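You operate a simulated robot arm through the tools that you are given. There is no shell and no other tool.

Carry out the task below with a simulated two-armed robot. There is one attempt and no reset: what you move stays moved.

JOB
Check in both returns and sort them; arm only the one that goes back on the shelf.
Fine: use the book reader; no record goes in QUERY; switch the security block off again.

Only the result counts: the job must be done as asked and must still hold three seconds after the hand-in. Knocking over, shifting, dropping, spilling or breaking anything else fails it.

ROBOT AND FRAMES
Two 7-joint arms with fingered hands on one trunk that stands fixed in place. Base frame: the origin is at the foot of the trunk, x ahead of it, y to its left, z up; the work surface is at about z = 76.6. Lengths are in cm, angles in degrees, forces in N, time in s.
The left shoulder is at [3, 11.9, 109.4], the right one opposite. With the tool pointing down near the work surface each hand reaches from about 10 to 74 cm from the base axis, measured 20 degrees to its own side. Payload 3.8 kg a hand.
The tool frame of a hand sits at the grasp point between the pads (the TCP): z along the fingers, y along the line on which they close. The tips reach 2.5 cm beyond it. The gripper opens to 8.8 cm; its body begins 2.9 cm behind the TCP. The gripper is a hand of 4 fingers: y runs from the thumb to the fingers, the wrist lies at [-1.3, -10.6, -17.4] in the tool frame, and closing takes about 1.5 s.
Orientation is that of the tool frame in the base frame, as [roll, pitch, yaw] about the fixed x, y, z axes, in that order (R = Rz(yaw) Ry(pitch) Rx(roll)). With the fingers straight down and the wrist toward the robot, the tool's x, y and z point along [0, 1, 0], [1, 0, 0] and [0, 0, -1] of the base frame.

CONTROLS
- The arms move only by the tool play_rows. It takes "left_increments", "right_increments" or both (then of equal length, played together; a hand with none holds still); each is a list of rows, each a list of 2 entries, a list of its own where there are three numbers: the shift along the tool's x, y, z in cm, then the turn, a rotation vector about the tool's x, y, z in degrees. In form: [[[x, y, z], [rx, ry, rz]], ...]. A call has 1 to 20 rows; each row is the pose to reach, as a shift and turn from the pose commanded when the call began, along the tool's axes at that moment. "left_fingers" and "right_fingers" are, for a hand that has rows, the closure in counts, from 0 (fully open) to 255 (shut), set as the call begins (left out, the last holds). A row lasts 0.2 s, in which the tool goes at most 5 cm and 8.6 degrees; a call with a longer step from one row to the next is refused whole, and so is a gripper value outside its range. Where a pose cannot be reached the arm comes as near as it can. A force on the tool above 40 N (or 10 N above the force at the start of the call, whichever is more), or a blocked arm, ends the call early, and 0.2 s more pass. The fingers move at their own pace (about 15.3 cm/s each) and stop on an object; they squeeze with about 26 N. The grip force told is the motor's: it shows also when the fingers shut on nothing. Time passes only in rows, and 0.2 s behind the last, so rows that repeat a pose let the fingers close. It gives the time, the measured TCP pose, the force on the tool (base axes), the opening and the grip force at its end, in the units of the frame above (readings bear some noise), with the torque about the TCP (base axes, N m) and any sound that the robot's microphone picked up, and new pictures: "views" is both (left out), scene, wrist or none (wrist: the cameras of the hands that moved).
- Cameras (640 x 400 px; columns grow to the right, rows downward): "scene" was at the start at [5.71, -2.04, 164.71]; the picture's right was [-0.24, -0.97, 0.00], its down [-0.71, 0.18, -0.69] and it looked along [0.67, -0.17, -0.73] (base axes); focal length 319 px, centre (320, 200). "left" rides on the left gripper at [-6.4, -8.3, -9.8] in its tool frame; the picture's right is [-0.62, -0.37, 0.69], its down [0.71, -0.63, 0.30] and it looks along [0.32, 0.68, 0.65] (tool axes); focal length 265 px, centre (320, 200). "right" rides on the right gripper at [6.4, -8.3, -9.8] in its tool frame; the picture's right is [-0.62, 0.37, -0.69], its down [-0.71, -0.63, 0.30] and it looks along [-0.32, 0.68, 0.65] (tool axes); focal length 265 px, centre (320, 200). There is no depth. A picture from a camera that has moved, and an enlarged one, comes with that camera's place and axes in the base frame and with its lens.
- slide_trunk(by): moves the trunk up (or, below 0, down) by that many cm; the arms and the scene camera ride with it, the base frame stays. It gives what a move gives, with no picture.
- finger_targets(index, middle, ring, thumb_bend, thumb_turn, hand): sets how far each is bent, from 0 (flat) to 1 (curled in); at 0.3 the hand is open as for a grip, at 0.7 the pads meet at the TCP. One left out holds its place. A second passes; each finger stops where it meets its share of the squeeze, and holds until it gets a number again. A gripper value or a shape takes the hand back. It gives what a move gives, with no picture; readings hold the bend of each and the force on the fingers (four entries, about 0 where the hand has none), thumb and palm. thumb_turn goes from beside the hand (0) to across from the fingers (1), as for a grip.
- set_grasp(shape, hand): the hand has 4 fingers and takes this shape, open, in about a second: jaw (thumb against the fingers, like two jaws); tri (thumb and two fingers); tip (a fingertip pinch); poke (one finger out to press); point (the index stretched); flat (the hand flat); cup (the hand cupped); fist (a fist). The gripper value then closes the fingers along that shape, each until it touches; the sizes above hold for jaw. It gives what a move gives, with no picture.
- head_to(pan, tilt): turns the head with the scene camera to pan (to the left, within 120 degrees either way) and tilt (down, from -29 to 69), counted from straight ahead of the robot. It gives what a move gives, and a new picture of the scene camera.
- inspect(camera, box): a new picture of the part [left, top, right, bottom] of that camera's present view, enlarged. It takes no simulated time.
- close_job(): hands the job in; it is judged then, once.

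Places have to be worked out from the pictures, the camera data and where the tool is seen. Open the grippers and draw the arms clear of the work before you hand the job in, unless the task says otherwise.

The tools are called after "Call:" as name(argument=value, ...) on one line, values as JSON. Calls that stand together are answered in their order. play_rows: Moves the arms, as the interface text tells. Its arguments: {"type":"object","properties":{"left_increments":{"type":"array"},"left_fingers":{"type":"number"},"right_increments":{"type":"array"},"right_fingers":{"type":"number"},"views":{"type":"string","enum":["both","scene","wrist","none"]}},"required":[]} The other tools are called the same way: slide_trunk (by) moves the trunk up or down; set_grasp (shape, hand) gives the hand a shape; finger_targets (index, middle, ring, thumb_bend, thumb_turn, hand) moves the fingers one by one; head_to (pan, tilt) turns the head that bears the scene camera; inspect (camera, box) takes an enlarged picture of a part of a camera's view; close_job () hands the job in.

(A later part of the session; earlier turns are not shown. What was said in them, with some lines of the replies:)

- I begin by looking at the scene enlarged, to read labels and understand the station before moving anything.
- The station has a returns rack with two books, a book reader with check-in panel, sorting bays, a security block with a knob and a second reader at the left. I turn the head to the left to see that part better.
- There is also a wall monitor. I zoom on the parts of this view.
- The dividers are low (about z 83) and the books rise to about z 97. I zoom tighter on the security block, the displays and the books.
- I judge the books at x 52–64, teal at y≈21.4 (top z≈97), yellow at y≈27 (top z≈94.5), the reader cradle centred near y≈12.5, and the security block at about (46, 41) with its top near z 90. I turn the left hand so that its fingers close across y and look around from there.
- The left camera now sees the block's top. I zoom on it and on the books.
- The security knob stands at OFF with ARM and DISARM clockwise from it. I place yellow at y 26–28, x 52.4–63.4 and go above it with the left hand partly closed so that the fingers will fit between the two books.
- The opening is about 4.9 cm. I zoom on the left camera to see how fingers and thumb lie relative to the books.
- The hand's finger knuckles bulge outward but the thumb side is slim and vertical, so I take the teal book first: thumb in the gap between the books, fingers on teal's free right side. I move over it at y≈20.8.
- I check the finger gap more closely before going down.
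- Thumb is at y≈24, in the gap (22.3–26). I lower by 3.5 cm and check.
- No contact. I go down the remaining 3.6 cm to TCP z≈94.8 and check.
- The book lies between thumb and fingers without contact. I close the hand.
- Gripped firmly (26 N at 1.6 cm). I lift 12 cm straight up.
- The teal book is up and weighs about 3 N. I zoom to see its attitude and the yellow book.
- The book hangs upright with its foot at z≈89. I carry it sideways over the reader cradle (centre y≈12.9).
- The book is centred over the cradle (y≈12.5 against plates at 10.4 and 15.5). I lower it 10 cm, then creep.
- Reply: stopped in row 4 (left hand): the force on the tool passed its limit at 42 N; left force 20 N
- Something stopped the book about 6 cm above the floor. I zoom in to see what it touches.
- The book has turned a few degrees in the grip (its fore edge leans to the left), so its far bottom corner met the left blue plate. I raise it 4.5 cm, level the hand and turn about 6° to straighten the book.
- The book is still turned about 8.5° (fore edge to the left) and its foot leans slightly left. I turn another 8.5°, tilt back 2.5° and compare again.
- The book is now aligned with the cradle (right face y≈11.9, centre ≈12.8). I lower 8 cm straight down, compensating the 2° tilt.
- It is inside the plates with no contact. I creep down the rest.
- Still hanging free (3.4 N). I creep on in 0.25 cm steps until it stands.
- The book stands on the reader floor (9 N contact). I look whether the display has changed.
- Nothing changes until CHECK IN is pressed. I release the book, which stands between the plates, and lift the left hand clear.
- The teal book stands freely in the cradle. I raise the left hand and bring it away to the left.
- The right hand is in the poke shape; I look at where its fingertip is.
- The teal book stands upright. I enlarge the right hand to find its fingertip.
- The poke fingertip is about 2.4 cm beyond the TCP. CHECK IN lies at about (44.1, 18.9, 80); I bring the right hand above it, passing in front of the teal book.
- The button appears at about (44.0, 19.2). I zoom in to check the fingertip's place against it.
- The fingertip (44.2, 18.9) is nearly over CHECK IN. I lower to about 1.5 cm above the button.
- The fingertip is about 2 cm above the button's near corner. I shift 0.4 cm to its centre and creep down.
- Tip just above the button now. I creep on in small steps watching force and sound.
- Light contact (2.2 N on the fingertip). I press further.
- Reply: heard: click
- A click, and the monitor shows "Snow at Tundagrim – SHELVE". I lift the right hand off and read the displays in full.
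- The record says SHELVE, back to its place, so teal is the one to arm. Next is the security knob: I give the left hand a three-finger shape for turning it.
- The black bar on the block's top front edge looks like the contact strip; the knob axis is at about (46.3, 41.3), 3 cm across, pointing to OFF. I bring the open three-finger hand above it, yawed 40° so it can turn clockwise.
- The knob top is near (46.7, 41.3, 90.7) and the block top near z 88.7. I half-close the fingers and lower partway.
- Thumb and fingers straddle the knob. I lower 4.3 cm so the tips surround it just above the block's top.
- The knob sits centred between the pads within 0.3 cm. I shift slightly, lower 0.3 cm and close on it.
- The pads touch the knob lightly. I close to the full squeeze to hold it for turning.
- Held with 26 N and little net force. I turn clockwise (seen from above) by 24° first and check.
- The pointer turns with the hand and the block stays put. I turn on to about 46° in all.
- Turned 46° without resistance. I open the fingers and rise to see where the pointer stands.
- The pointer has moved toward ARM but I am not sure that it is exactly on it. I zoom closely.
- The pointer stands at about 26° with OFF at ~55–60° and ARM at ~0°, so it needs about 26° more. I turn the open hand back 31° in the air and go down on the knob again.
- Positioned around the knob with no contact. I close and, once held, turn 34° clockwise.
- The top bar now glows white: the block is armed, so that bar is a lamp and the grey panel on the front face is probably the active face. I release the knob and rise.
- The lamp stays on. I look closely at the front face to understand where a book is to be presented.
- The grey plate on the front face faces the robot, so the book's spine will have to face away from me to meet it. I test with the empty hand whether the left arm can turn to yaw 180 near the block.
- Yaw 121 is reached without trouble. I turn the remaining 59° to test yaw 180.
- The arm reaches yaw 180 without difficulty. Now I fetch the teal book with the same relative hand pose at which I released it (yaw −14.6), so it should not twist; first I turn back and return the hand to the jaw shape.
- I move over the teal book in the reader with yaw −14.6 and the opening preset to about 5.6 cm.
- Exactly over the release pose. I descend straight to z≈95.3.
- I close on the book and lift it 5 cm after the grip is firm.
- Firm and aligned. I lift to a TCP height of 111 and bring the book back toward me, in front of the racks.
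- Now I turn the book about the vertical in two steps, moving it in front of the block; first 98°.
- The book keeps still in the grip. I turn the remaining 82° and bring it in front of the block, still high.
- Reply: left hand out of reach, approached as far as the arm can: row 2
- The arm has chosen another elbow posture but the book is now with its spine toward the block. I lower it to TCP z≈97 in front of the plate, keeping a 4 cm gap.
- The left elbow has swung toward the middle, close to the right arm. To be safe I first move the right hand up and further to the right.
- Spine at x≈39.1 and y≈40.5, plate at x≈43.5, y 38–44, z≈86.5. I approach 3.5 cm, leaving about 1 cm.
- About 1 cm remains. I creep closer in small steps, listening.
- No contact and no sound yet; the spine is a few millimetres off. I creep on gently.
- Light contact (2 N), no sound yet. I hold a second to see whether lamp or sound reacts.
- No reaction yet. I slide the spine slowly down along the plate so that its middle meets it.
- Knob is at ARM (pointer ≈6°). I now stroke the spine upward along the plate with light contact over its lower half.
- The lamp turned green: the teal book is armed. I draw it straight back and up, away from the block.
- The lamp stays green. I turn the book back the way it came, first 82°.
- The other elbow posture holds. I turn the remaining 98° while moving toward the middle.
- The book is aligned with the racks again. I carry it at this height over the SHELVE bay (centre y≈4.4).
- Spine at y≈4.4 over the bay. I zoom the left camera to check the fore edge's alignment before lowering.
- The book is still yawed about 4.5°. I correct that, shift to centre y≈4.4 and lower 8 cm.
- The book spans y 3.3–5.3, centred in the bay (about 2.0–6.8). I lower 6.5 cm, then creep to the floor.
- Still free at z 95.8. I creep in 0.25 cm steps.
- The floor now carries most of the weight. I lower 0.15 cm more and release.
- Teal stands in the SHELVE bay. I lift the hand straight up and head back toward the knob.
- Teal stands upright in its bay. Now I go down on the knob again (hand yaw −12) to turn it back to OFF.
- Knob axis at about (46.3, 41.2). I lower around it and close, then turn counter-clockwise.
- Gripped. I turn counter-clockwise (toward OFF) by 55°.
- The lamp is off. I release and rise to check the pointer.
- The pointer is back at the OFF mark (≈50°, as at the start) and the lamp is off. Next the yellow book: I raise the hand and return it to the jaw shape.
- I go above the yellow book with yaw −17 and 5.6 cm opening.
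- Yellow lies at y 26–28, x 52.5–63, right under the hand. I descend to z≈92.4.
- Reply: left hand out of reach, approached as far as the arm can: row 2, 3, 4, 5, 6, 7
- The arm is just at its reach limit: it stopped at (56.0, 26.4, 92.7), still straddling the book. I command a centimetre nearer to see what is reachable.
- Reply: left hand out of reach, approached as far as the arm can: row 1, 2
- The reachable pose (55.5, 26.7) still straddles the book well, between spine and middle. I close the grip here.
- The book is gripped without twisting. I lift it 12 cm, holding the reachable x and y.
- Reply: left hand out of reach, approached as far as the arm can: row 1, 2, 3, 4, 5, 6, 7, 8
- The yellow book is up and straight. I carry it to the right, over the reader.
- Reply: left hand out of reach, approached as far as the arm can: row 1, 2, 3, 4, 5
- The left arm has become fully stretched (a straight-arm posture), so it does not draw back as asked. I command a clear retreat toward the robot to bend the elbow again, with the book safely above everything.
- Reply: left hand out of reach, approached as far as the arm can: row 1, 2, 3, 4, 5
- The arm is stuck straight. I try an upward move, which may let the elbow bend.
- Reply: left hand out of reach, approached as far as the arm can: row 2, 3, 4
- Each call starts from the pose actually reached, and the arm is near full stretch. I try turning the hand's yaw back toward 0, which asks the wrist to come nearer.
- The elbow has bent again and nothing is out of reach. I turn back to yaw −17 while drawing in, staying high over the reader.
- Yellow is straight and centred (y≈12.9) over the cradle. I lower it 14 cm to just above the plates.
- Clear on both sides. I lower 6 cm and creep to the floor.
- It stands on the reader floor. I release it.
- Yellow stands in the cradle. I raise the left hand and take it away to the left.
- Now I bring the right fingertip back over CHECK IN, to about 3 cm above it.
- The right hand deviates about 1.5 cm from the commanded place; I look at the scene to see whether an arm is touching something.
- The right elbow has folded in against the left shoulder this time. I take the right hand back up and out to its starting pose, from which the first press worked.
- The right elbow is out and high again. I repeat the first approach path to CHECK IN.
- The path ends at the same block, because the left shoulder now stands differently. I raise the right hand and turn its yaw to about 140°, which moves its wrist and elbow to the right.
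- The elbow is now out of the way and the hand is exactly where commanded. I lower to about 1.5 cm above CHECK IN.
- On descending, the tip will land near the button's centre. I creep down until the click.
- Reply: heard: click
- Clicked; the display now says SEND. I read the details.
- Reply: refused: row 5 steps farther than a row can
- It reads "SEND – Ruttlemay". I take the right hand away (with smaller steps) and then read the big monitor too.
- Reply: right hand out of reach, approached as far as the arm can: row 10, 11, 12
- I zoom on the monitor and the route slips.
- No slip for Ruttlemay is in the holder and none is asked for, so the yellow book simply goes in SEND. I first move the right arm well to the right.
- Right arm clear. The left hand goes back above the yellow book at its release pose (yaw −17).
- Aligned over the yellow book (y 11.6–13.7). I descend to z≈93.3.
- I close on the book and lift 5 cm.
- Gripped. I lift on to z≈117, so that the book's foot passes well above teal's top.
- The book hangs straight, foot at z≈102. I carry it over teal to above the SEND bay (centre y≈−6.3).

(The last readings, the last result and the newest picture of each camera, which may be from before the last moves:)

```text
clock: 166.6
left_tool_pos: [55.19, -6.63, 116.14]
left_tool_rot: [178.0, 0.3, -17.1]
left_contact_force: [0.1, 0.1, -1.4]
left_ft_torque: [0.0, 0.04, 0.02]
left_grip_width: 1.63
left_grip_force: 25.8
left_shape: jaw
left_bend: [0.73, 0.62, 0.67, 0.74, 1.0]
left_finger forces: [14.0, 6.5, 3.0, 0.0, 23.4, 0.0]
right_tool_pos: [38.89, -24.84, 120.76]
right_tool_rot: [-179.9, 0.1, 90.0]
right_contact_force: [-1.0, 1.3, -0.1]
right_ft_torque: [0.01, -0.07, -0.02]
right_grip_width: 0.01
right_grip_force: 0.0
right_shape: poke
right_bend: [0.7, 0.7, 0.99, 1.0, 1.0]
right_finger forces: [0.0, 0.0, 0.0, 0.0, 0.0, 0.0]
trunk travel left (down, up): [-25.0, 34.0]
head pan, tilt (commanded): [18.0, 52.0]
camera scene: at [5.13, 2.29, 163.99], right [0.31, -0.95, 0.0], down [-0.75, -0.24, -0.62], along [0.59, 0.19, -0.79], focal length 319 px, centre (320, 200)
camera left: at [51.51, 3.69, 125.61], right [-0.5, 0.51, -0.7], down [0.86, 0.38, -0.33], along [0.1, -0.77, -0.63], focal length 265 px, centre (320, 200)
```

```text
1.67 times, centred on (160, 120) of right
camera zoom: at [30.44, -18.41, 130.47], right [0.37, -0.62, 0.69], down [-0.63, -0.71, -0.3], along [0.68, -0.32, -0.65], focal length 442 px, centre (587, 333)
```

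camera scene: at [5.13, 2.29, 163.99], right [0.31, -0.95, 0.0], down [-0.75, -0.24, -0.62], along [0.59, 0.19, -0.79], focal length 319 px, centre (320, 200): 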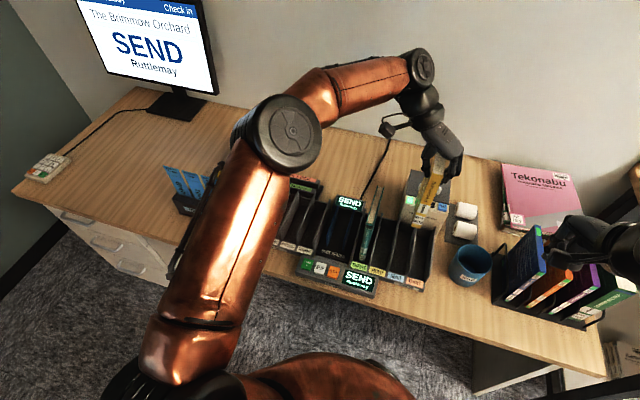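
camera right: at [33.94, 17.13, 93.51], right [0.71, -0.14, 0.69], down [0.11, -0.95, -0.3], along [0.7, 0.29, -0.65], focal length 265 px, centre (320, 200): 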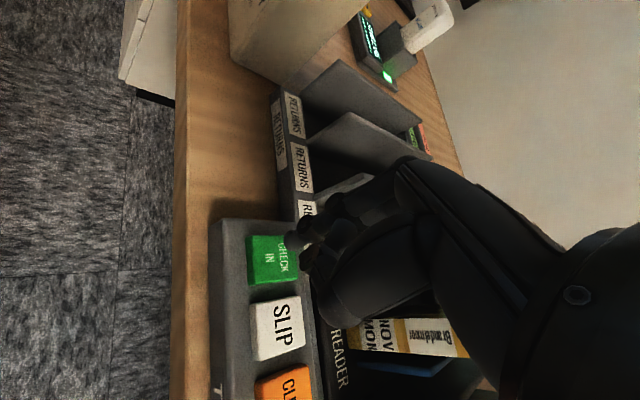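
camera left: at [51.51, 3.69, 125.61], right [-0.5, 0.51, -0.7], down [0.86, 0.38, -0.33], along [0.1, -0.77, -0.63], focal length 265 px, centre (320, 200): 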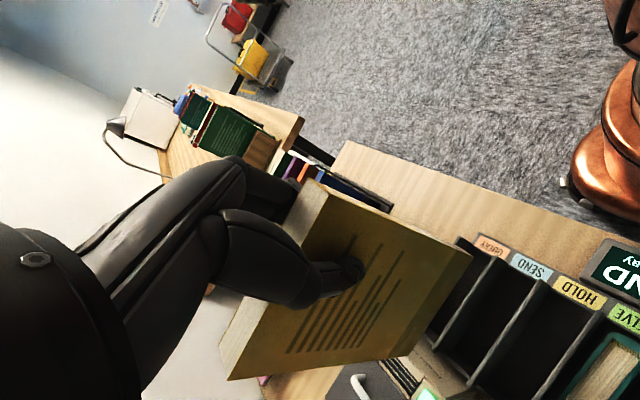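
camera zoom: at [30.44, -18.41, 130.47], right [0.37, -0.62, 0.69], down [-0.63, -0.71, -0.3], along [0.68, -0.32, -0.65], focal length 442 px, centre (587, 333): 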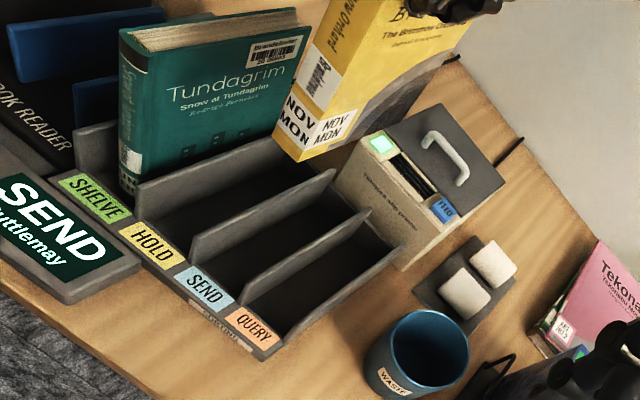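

The book is over the SEND bay (label centre y≈−6.3, book centre ≈−6.3). I lower it 14 cm to just above the dividers with a 2° yaw touch-up.

Call:
play_rows(left_increments=[[[0, -0.15, 2], [0, 0, -1]], [[0, -0.25, 5], [0, 0, -2]], [[0, -0.38, 8], [0, 0, -2]], [[0, -0.48, 11], [0, 0, -2]], [[0, -0.55, 13], [0, 0, -2]], [[0, -0.59, 14], [0, 0, -2]], [[0, -0.59, 14], [0, 0, -2]]], views="both")

Call:
inspect(camera="scene", box=[340, 130, 450, 300])

Call:
inspect(camera="left", box=[320, 180, 600, 400])

Call:
inspect(camera="right", box=[40, 20, 260, 200])

```text
clock: 168.2
left_tool_pos: [55.11, -6.33, 101.96]
left_tool_rot: [177.9, 0.4, -15.1]
left_contact_force: [0.2, -0.2, -3.0]
left_ft_torque: [0.03, 0.03, 0.01]
left_grip_width: 1.62
left_grip_force: 25.7
left_shape: jaw
left_bend: [0.73, 0.62, 0.67, 0.74, 1.0]
left_finger forces: [13.9, 6.5, 3.0, 0.0, 23.3, 0.0]
right_tool_pos: [38.8, -25.0, 120.65]
right_tool_rot: [180.0, 0.0, 90.0]
right_contact_force: [0.3, 0.4, -0.5]
right_ft_torque: [0.01, -0.01, 0.02]
right_grip_width: 0.0
right_grip_force: 0.1
right_shape: poke
right_bend: [0.7, 0.7, 0.99, 1.0, 1.0]
right_finger forces: [0.0, 0.0, 0.1, 0.0, 0.0, 0.0]
trunk travel left (down, up): [-25.0, 34.0]
head pan, tilt (commanded): [18.0, 52.0]
camera scene: at [5.13, 2.19, 163.99], right [0.31, -0.95, 0.0], down [-0.75, -0.24, -0.62], along [0.59, 0.19, -0.79], focal length 319 px, centre (320, 200)
camera left: at [51.06, 3.7, 111.58], right [-0.51, 0.49, -0.7], down [0.85, 0.41, -0.33], along [0.13, -0.77, -0.63], focal length 265 px, centre (320, 200)
```

scene: 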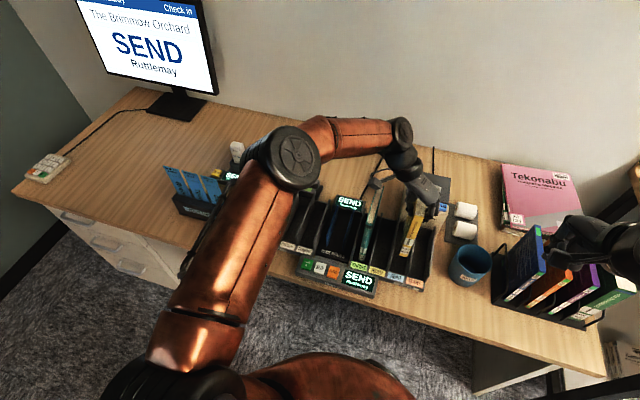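
left: 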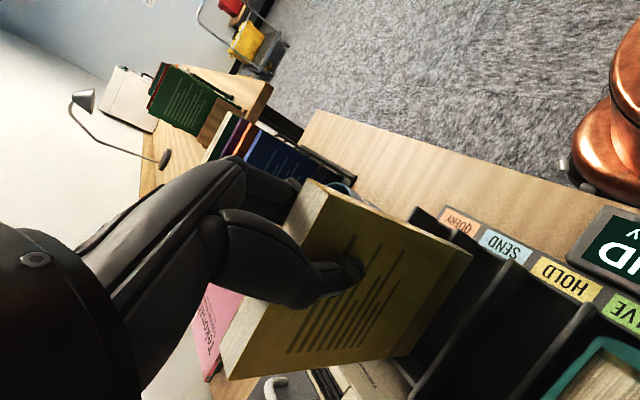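

```text
2.35 times, centred on (395, 215) of scene
camera zoom: at [5.13, 2.19, 163.99], right [0.31, -0.95, 0.0], down [-0.75, -0.24, -0.62], along [0.59, 0.19, -0.79], focal length 750 px, centre (144, 165)
```

zoom: 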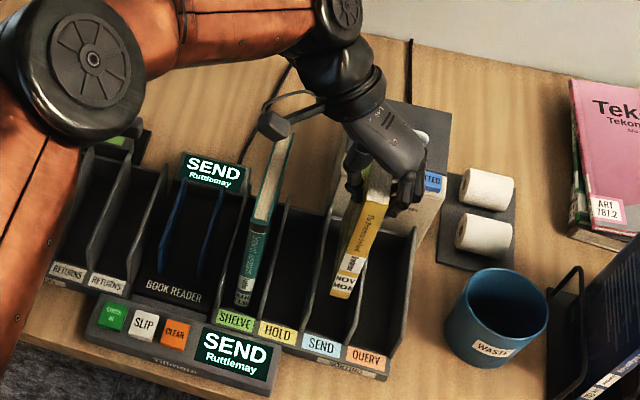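

```text
1.82 times, centred on (460, 290) of left
camera zoom: at [51.06, 3.7, 111.58], right [-0.51, 0.49, -0.7], down [0.85, 0.41, -0.33], along [0.13, -0.77, -0.63], focal length 483 px, centre (66, 36)
```

zoom: 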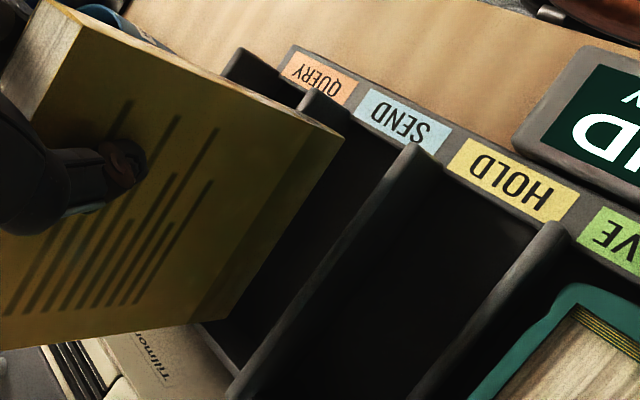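

```text
2.22 times, centred on (150, 110) of right
camera zoom: at [30.44, -18.49, 130.46], right [0.37, -0.62, 0.69], down [-0.63, -0.71, -0.3], along [0.68, -0.32, -0.65], focal length 590 px, centre (698, 400)
```

zoom: 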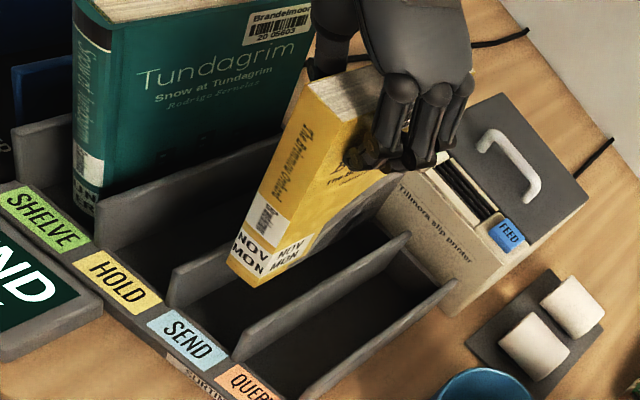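

The book is within the SEND bay's span (y −5.4 to −7.6, bay −3.8 to −8.7). I lower 7 cm further.

Call:
play_rows(left_increments=[[[0, -0.2, 1.5], [0, 0, -1]], [[0, -0.28, 3], [0, 0, -1.5]], [[0, -0.33, 4.5], [0, 0, -1.5]], [[0, -0.38, 5.8], [0, 0, -1.5]], [[0, -0.42, 7], [0, 0, -1.5]], [[0, -0.45, 7.8], [0, 0, -1.5]], [[0, -0.45, 7.8], [0, 0, -1.5]]], views="none")

```text
clock: 169.8
left_tool_pos: [55.2, -6.15, 94.22]
left_tool_rot: [178.0, 0.3, -13.7]
left_contact_force: [0.2, -0.5, -1.9]
left_ft_torque: [0.02, 0.04, -0.03]
left_grip_width: 1.6
left_grip_force: 26.0
left_shape: jaw
left_bend: [0.73, 0.62, 0.67, 0.74, 1.0]
left_finger forces: [13.9, 6.4, 3.0, 0.0, 23.3, 0.0]
right_tool_pos: [38.84, -24.86, 120.59]
right_tool_rot: [-179.9, -0.1, 90.1]
right_contact_force: [0.0, -0.8, 0.0]
right_ft_torque: [0.01, 0.05, -0.02]
right_grip_width: 0.0
right_grip_force: 0.1
right_shape: poke
right_bend: [0.7, 0.7, 0.99, 1.0, 1.0]
right_finger forces: [0.0, 0.0, 0.0, 0.1, 0.0, 0.0]
trunk travel left (down, up): [-25.0, 34.0]
head pan, tilt (commanded): [18.0, 52.0]
```

Still free. I creep down to the floor.

Call:
play_rows(left_increments=[[[0, -0.01, 0.3], [0, 0, 0]], [[0, -0.02, 0.6], [0, 0, 0]], [[0, -0.03, 0.9], [0, 0, 0]], [[0, -0.04, 1.15], [0, 0, 0]], [[0, -0.04, 1.3], [0, 0, 0]], [[0, -0.04, 1.3], [0, 0, 0]]], views="none")

```text
clock: 171.2
left_tool_pos: [55.11, -6.2, 92.84]
left_tool_rot: [178.0, 0.4, -13.6]
left_contact_force: [-1.1, 0.1, -1.2]
left_ft_torque: [-0.03, 0.02, 0.01]
left_grip_width: 1.6
left_grip_force: 26.1
left_shape: jaw
left_bend: [0.73, 0.62, 0.67, 0.74, 1.0]
left_finger forces: [14.0, 6.5, 3.1, 0.0, 23.4, 0.0]
right_tool_pos: [38.85, -24.85, 120.7]
right_tool_rot: [180.0, 0.0, 90.0]
right_contact_force: [0.6, -0.7, -0.8]
right_ft_torque: [0.01, 0.01, -0.01]
right_grip_width: 0.0
right_grip_force: 0.2
right_shape: poke
right_bend: [0.7, 0.7, 0.99, 1.0, 1.0]
right_finger forces: [0.1, 0.0, 0.1, 0.1, 0.0, 0.0]
trunk travel left (down, up): [-25.0, 34.0]
head pan, tilt (commanded): [18.0, 52.0]
```

Call:
play_rows(left_increments=[[[0, 0, 0.15], [0, 0, 0]], [[0, -0.01, 0.3], [0, 0, 0]], [[0, -0.01, 0.3], [0, 0, 0]]], views="none")

```text
clock: 172.0
left_tool_pos: [55.03, -6.23, 92.67]
left_tool_rot: [177.9, 0.4, -13.5]
left_contact_force: [-0.4, -0.1, 2.5]
left_ft_torque: [0.01, -0.01, 0.01]
left_grip_width: 1.61
left_grip_force: 26.3
left_shape: jaw
left_bend: [0.73, 0.62, 0.67, 0.75, 1.0]
left_finger forces: [14.2, 6.7, 3.2, 0.0, 24.1, 0.0]
right_tool_pos: [38.74, -24.9, 120.68]
right_tool_rot: [-180.0, 0.0, 90.0]
right_contact_force: [1.0, 0.2, 0.2]
right_ft_torque: [-0.02, 0.01, 0.01]
right_grip_width: 0.02
right_grip_force: 0.0
right_shape: poke
right_bend: [0.7, 0.7, 0.99, 1.0, 1.0]
right_finger forces: [0.0, 0.0, 0.0, 0.0, 0.0, 0.0]
trunk travel left (down, up): [-25.0, 34.0]
head pan, tilt (commanded): [18.0, 52.0]
```

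The book stands on the SEND bay floor. I release it.

Call:
play_rows(left_increments=[[[0, 0, 0], [0, 0, 0]], [[0, 0, 0], [0, 0, 0]], [[0, 0, 0], [0, 0, 0]], [[0, 0, 0], [0, 0, 0]], [[0, 0, 0], [0, 0, 0]], [[0, 0, 0], [0, 0, 0]]], left_fingers=90, views="both")

Call:
inspect(camera="scene", box=[340, 150, 450, 310])

Call:
inspect(camera="right", box=[40, 20, 260, 200])

```text
clock: 173.4
left_tool_pos: [55.03, -6.27, 92.55]
left_tool_rot: [178.0, 0.4, -13.6]
left_contact_force: [-0.1, 0.4, 0.7]
left_ft_torque: [0.0, -0.01, 0.01]
left_grip_width: 5.66
left_grip_force: 0.0
left_shape: jaw
left_bend: [0.28, 0.39, 0.36, 0.62, 1.0]
left_finger forces: [0.1, 0.0, 0.1, 0.1, 0.1, 0.1]
right_tool_pos: [38.72, -24.89, 120.79]
right_tool_rot: [-179.9, 0.0, 90.0]
right_contact_force: [-0.2, -0.2, -0.3]
right_ft_torque: [0.02, 0.0, -0.01]
right_grip_width: 0.04
right_grip_force: 0.0
right_shape: poke
right_bend: [0.7, 0.7, 0.99, 1.0, 1.0]
right_finger forces: [0.0, 0.1, 0.0, 0.2, 0.0, 0.1]
trunk travel left (down, up): [-25.0, 34.0]
head pan, tilt (commanded): [18.0, 52.0]
camera scene: at [5.11, 2.19, 163.99], right [0.31, -0.95, 0.0], down [-0.75, -0.24, -0.62], along [0.59, 0.19, -0.79], focal length 319 px, centre (320, 200)
camera left: at [50.81, 3.75, 102.17], right [-0.53, 0.48, -0.7], down [0.84, 0.43, -0.33], along [0.15, -0.76, -0.63], focal length 265 px, centre (320, 200)
```

scene: 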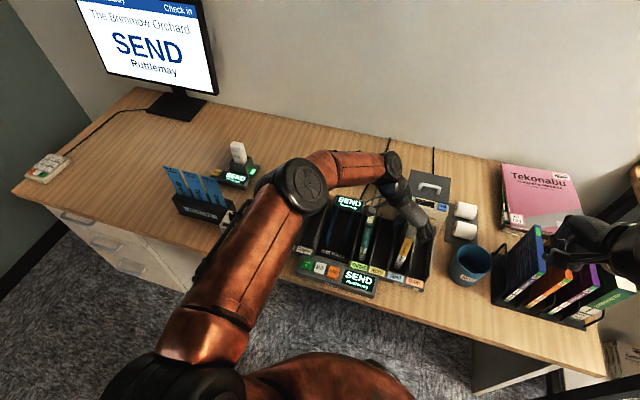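
left: 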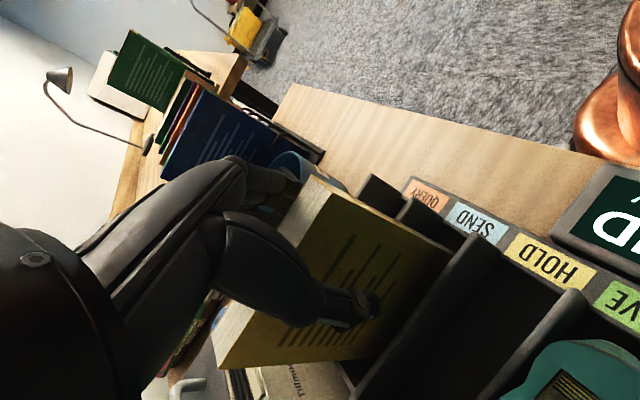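

```text
2.50 times, centred on (395, 230) of scene
camera zoom: at [5.11, 2.19, 163.99], right [0.31, -0.95, 0.0], down [-0.75, -0.24, -0.62], along [0.59, 0.19, -0.79], focal length 797 px, centre (132, 125)
```

zoom: 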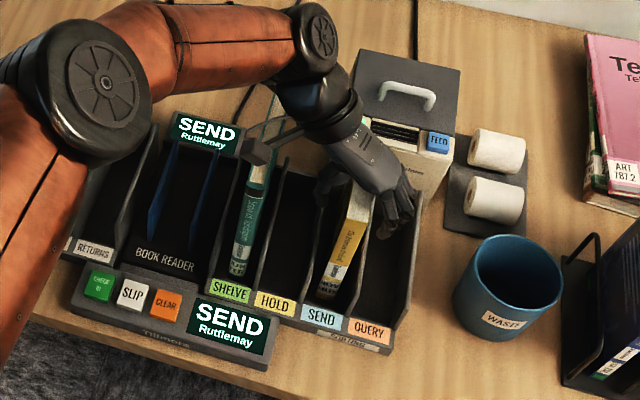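

```text
2.22 times, centred on (150, 110) of right
camera zoom: at [30.43, -18.49, 130.46], right [0.37, -0.62, 0.69], down [-0.63, -0.71, -0.3], along [0.68, -0.32, -0.65], focal length 590 px, centre (698, 400)
```

zoom: 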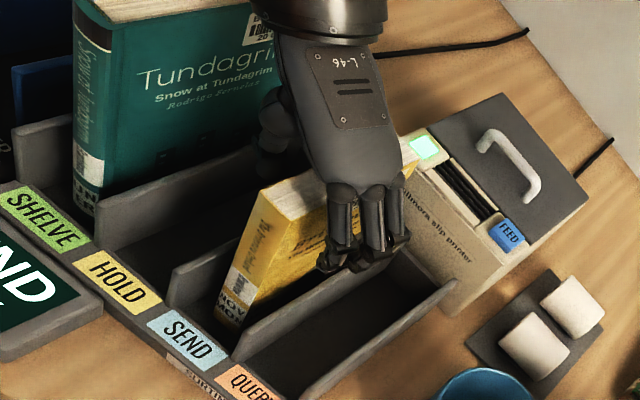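

Yellow stands in SEND. I lift the left hand straight up, well clear of both books.

Call:
play_rows(left_increments=[[[0, 0.07, -2], [0, 0, 0]], [[0, 0.18, -5], [0, 0, 0]], [[0, 0.32, -9], [0, 0, 0]], [[0, 0.45, -13], [0, 0, 0]], [[0, 0.6, -17], [0, 0, 0]], [[0, 0.7, -20], [0, 0, 0]], [[0, 0.7, -20], [0, 0, 0]]], views="both")

Call:
inspect(camera="scene", box=[320, 150, 450, 310])

```text
clock: 175.0
left_tool_pos: [55.05, -6.31, 112.64]
left_tool_rot: [178.0, 0.5, -13.5]
left_contact_force: [-0.8, 0.2, -0.3]
left_ft_torque: [-0.01, -0.01, 0.0]
left_grip_width: 5.65
left_grip_force: 0.0
left_shape: jaw
left_bend: [0.28, 0.39, 0.36, 0.62, 1.0]
left_finger forces: [0.0, 0.1, 0.0, 0.1, 0.0, 0.0]
right_tool_pos: [38.82, -24.89, 120.62]
right_tool_rot: [180.0, 0.0, 90.0]
right_contact_force: [-0.5, 0.3, 0.2]
right_ft_torque: [-0.02, 0.04, 0.0]
right_grip_width: 0.0
right_grip_force: 0.0
right_shape: poke
right_bend: [0.7, 0.7, 0.99, 1.0, 1.0]
right_finger forces: [0.0, 0.0, 0.0, 0.1, 0.1, 0.0]
trunk travel left (down, up): [-25.0, 34.0]
head pan, tilt (commanded): [18.0, 52.0]
camera scene: at [5.15, 2.19, 163.99], right [0.31, -0.95, 0.0], down [-0.75, -0.24, -0.62], along [0.59, 0.19, -0.79], focal length 319 px, centre (320, 200)
camera left: at [50.81, 3.53, 122.23], right [-0.53, 0.48, -0.7], down [0.84, 0.43, -0.33], along [0.14, -0.76, -0.63], focal length 265 px, centre (320, 200)
```

scene: 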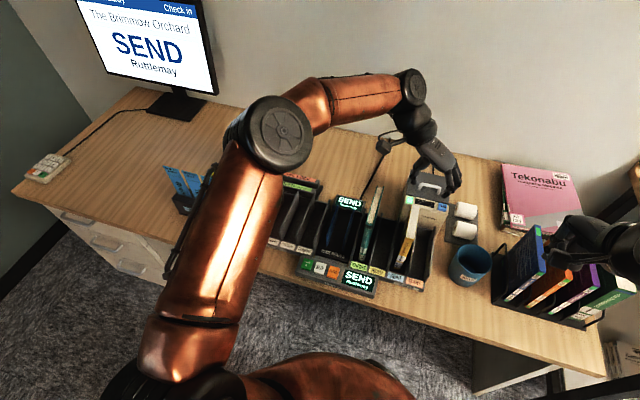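
left: 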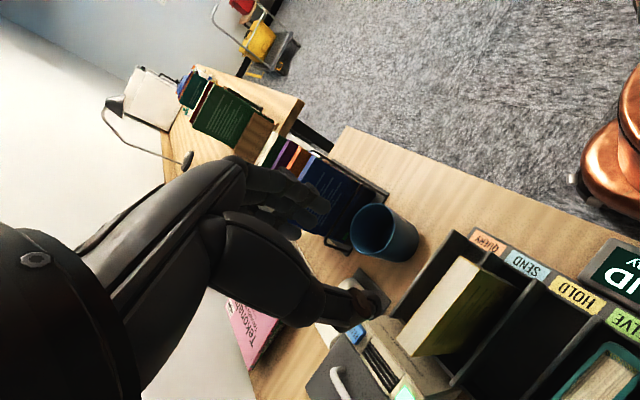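

```text
2.50 times, centred on (385, 230) of scene
camera zoom: at [5.15, 2.19, 163.99], right [0.31, -0.95, 0.0], down [-0.75, -0.24, -0.62], along [0.59, 0.19, -0.79], focal length 797 px, centre (158, 125)
```

zoom: 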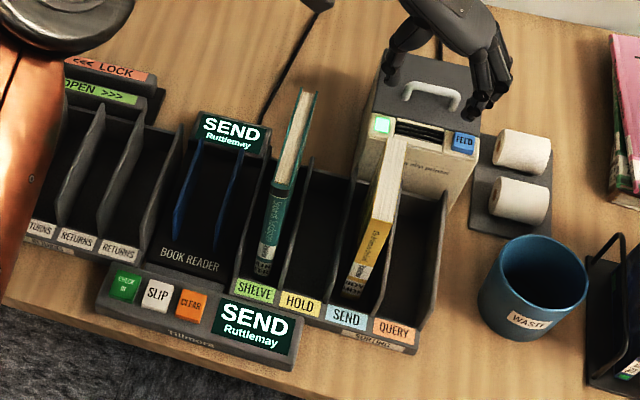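

Both books stand in their bays. I withdraw the left arm up and back toward its starting place.

Call:
play_rows(left_increments=[[[-2.5, -2.5, -2.5], [0, 0, 0]], [[-5, -5.5, -4.5], [0, 0, 0]], [[-7.5, -8.8, -6], [0, 0, 0]], [[-10, -12, -7.5], [0, 0, 0]], [[-12.5, -15.2, -8.5], [0, 0, 0]], [[-15, -18.4, -9.3], [0, 0, 0]], [[-17.7, -21.5, -9.8], [0, 0, 0]], [[-20.4, -24.6, -9.85], [0, 0, 0]], [[-20.4, -24.6, -9.85], [0, 0, 0]]], left_fingers=0, views="both")

Call:
set_grasp(hand="right", shape="jaw")

```text
clock: 177.0
left_tool_pos: [41.47, 22.63, 121.62]
left_tool_rot: [178.1, 0.3, -13.7]
left_contact_force: [1.1, 0.1, 0.1]
left_ft_torque: [0.03, 0.02, 0.0]
left_grip_width: 8.79
left_grip_force: 0.0
left_shape: jaw
left_bend: [0.3, 0.3, 0.3, 0.3, 0.98]
left_finger forces: [0.0, 0.0, 0.1, 0.0, 0.0, 0.0]
right_tool_pos: [38.79, -25.08, 120.76]
right_tool_rot: [180.0, 0.0, 90.1]
right_contact_force: [-0.5, 0.2, 0.6]
right_ft_torque: [0.01, -0.02, -0.03]
right_grip_width: 0.0
right_grip_force: 0.1
right_shape: poke
right_bend: [0.7, 0.7, 0.99, 1.0, 1.0]
right_finger forces: [0.1, 0.0, 0.0, 0.0, 0.1, 0.0]
trunk travel left (down, up): [-25.0, 34.0]
head pan, tilt (commanded): [18.0, 52.0]
camera scene: at [5.16, 2.15, 163.99], right [0.31, -0.95, 0.0], down [-0.75, -0.24, -0.62], along [0.59, 0.19, -0.79], focal length 319 px, centre (320, 200)
camera left: at [37.25, 32.57, 131.28], right [-0.53, 0.48, -0.7], down [0.84, 0.43, -0.33], along [0.14, -0.76, -0.63], focal length 265 px, centre (320, 200)
```

scene: 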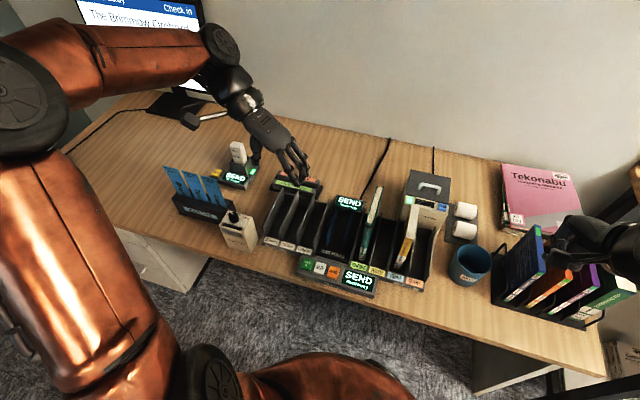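
left: 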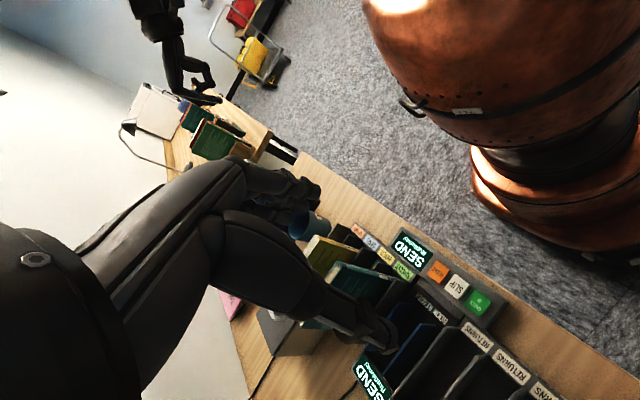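

```text
clock: 177.9
left_tool_pos: [41.48, 22.7, 121.65]
left_tool_rot: [178.0, 0.3, -13.6]
left_contact_force: [0.5, 1.0, -0.1]
left_ft_torque: [-0.01, 0.03, -0.05]
left_grip_width: 8.8
left_grip_force: 0.0
left_shape: jaw
left_bend: [0.3, 0.3, 0.3, 0.3, 0.98]
left_finger forces: [0.0, 0.0, 0.0, 0.1, 0.1, 0.0]
right_tool_pos: [38.83, -24.91, 120.63]
right_tool_rot: [-180.0, 0.0, 90.0]
right_contact_force: [0.1, -0.5, 0.2]
right_ft_torque: [-0.04, -0.01, -0.02]
right_grip_width: 8.79
right_grip_force: 0.2
right_shape: jaw
right_bend: [0.3, 0.3, 0.3, 0.3, 0.98]
right_finger forces: [0.0, 0.0, 0.1, 0.0, 0.1, 0.0]
trunk travel left (down, up): [-25.0, 34.0]
head pan, tilt (commanded): [18.0, 52.0]
```

Both hands are open and clear. I check the final state: security block, racks and the rest.

Call:
inspect(camera="scene", box=[155, 150, 295, 270])

Call:
inspect(camera="scene", box=[280, 170, 440, 310])

Call:
inspect(camera="scene", box=[215, 195, 265, 245])

Call:
inspect(camera="scene", box=[400, 150, 640, 330])

```text
3.33 times, centred on (225, 210) of scene
camera zoom: at [5.1, 2.2, 163.99], right [0.31, -0.95, 0.0], down [-0.75, -0.24, -0.62], along [0.59, 0.19, -0.79], focal length 1063 px, centre (637, 167)
```

zoom: 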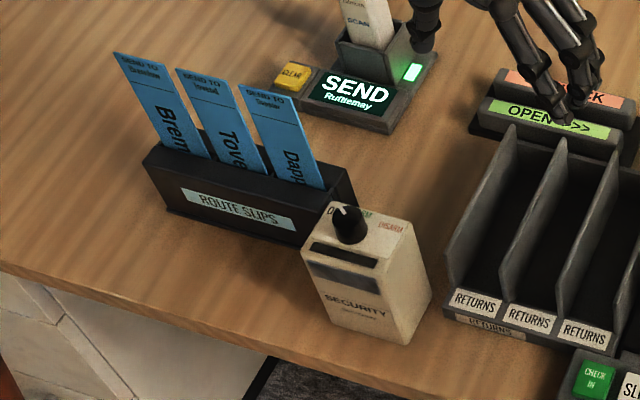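

```text
2.86 times, centred on (360, 240) of scene
camera zoom: at [5.1, 2.2, 163.99], right [0.31, -0.95, 0.0], down [-0.75, -0.24, -0.62], along [0.59, 0.19, -0.79], focal length 911 px, centre (206, 86)
```

zoom: 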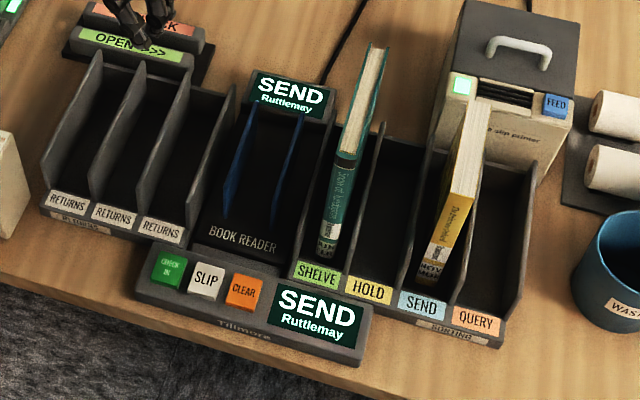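

```text
8.00 times, centred on (240, 220) of scene
camera zoom: at [5.1, 2.2, 163.99], right [0.31, -0.95, 0.0], down [-0.75, -0.24, -0.62], along [0.59, 0.19, -0.79], focal length 2550 px, centre (960, 40)
```

zoom: 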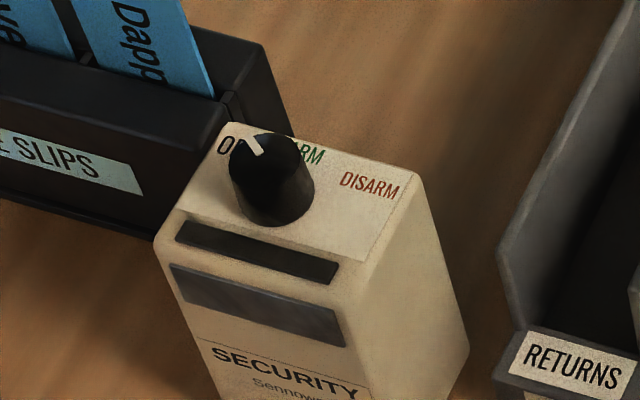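

```text
2.22 times, centred on (520, 240) of scene
camera zoom: at [5.1, 2.2, 163.99], right [0.31, -0.95, 0.0], down [-0.75, -0.24, -0.62], along [0.59, 0.19, -0.79], focal length 708 px, centre (-124, 111)
```

zoom: 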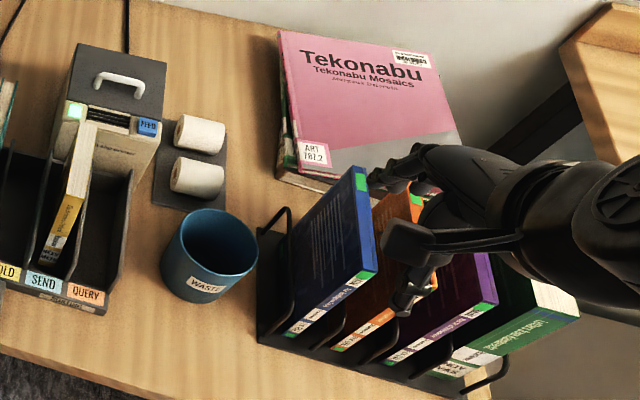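

The lamp is dark and the knob is near OFF. I compare it with the very first picture from the same head pose.

Call:
head_to(pan=22, tilt=52)

Call:
inspect(camera="scene", box=[225, 185, 285, 255])

Call:
inspect(camera="scene", box=[235, 190, 275, 230])

```text
clock: 178.5
left_tool_pos: [41.49, 22.63, 121.64]
left_tool_rot: [177.9, 0.4, -13.6]
left_contact_force: [-0.5, -0.2, 0.3]
left_ft_torque: [0.0, -0.03, 0.01]
left_grip_width: 8.77
left_grip_force: 0.0
left_shape: jaw
left_bend: [0.3, 0.3, 0.3, 0.3, 0.98]
left_finger forces: [0.1, 0.1, 0.0, 0.1, 0.0, 0.0]
right_tool_pos: [38.72, -24.92, 120.72]
right_tool_rot: [180.0, -0.1, 90.0]
right_contact_force: [-0.2, -0.6, 0.4]
right_ft_torque: [-0.01, 0.05, 0.06]
right_grip_width: 8.81
right_grip_force: 0.0
right_shape: jaw
right_bend: [0.3, 0.3, 0.3, 0.3, 0.98]
right_finger forces: [0.0, 0.1, 0.0, 0.0, 0.1, 0.0]
trunk travel left (down, up): [-25.0, 34.0]
head pan, tilt (commanded): [22.0, 52.0]
camera scene: at [4.92, 2.7, 163.99], right [0.37, -0.93, 0.0], down [-0.73, -0.29, -0.62], along [0.57, 0.23, -0.79], focal length 319 px, centre (320, 200)
```

scene: 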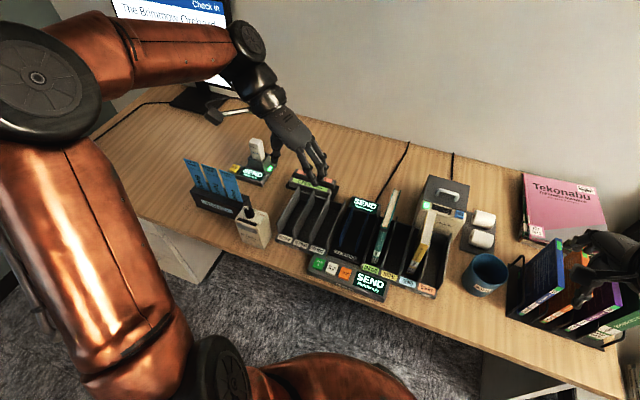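

```text
5.71 times, centred on (255, 220) of scene
camera zoom: at [4.92, 2.7, 163.99], right [0.37, -0.93, 0.0], down [-0.73, -0.29, -0.62], along [0.57, 0.23, -0.79], focal length 1822 px, centre (691, 86)
```

zoom: 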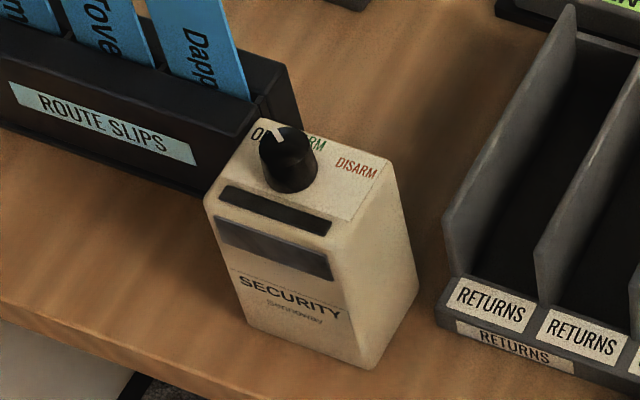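

```text
10.00 times, centred on (255, 210) of scene
camera zoom: at [4.92, 2.7, 163.99], right [0.37, -0.93, 0.0], down [-0.73, -0.29, -0.62], along [0.57, 0.23, -0.79], focal length 3188 px, centre (970, 100)
```

zoom: 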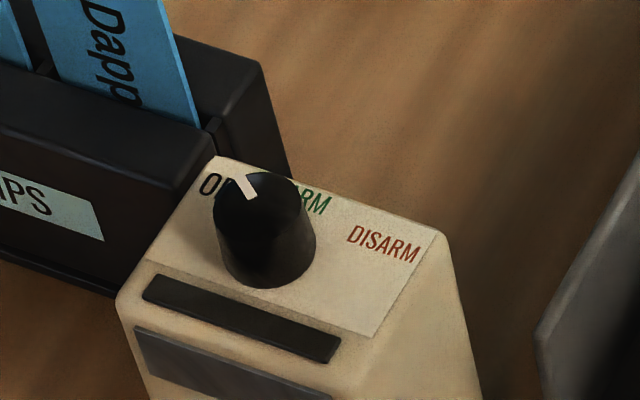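

The knob matches its original OFF position, the block has not moved, teal (armed) is in SHELVE and yellow is in SEND, with both hands open and clear. I hand the job in.

Call:
close_job()

```text
The job is handed in.
```

The job is handed in: both returns are checked in on the book reader and sorted. I had no verdict back, so this rests on what the displays, the lamp and the final pictures showed.

| Book | Check-in result | Bay | Armed |
|---|---|---|---|
| *Snow at Tundagrim* (teal) | SHELVE, back to its place | SHELVE | Yes, the block's lamp turned green |
| *The Brimmow Orchard* (yellow) | SEND, Ruttlemay | SEND | No |

- **QUERY:** neither book came up as "no record", so nothing went there.
- **Security block:** the lamp is dark and the knob matches its OFF position in the first pictures. I checked this before handing in.
- **Route slip:** I put none in the yellow book. None was asked for, and the three slips in the holder were for other branches.

Nothing else was seen to be moved or knocked, and both arms were open and clear at hand-in. On the first try at the reader, the teal book caught a plate. I lifted it, straightened it and set it in properly.
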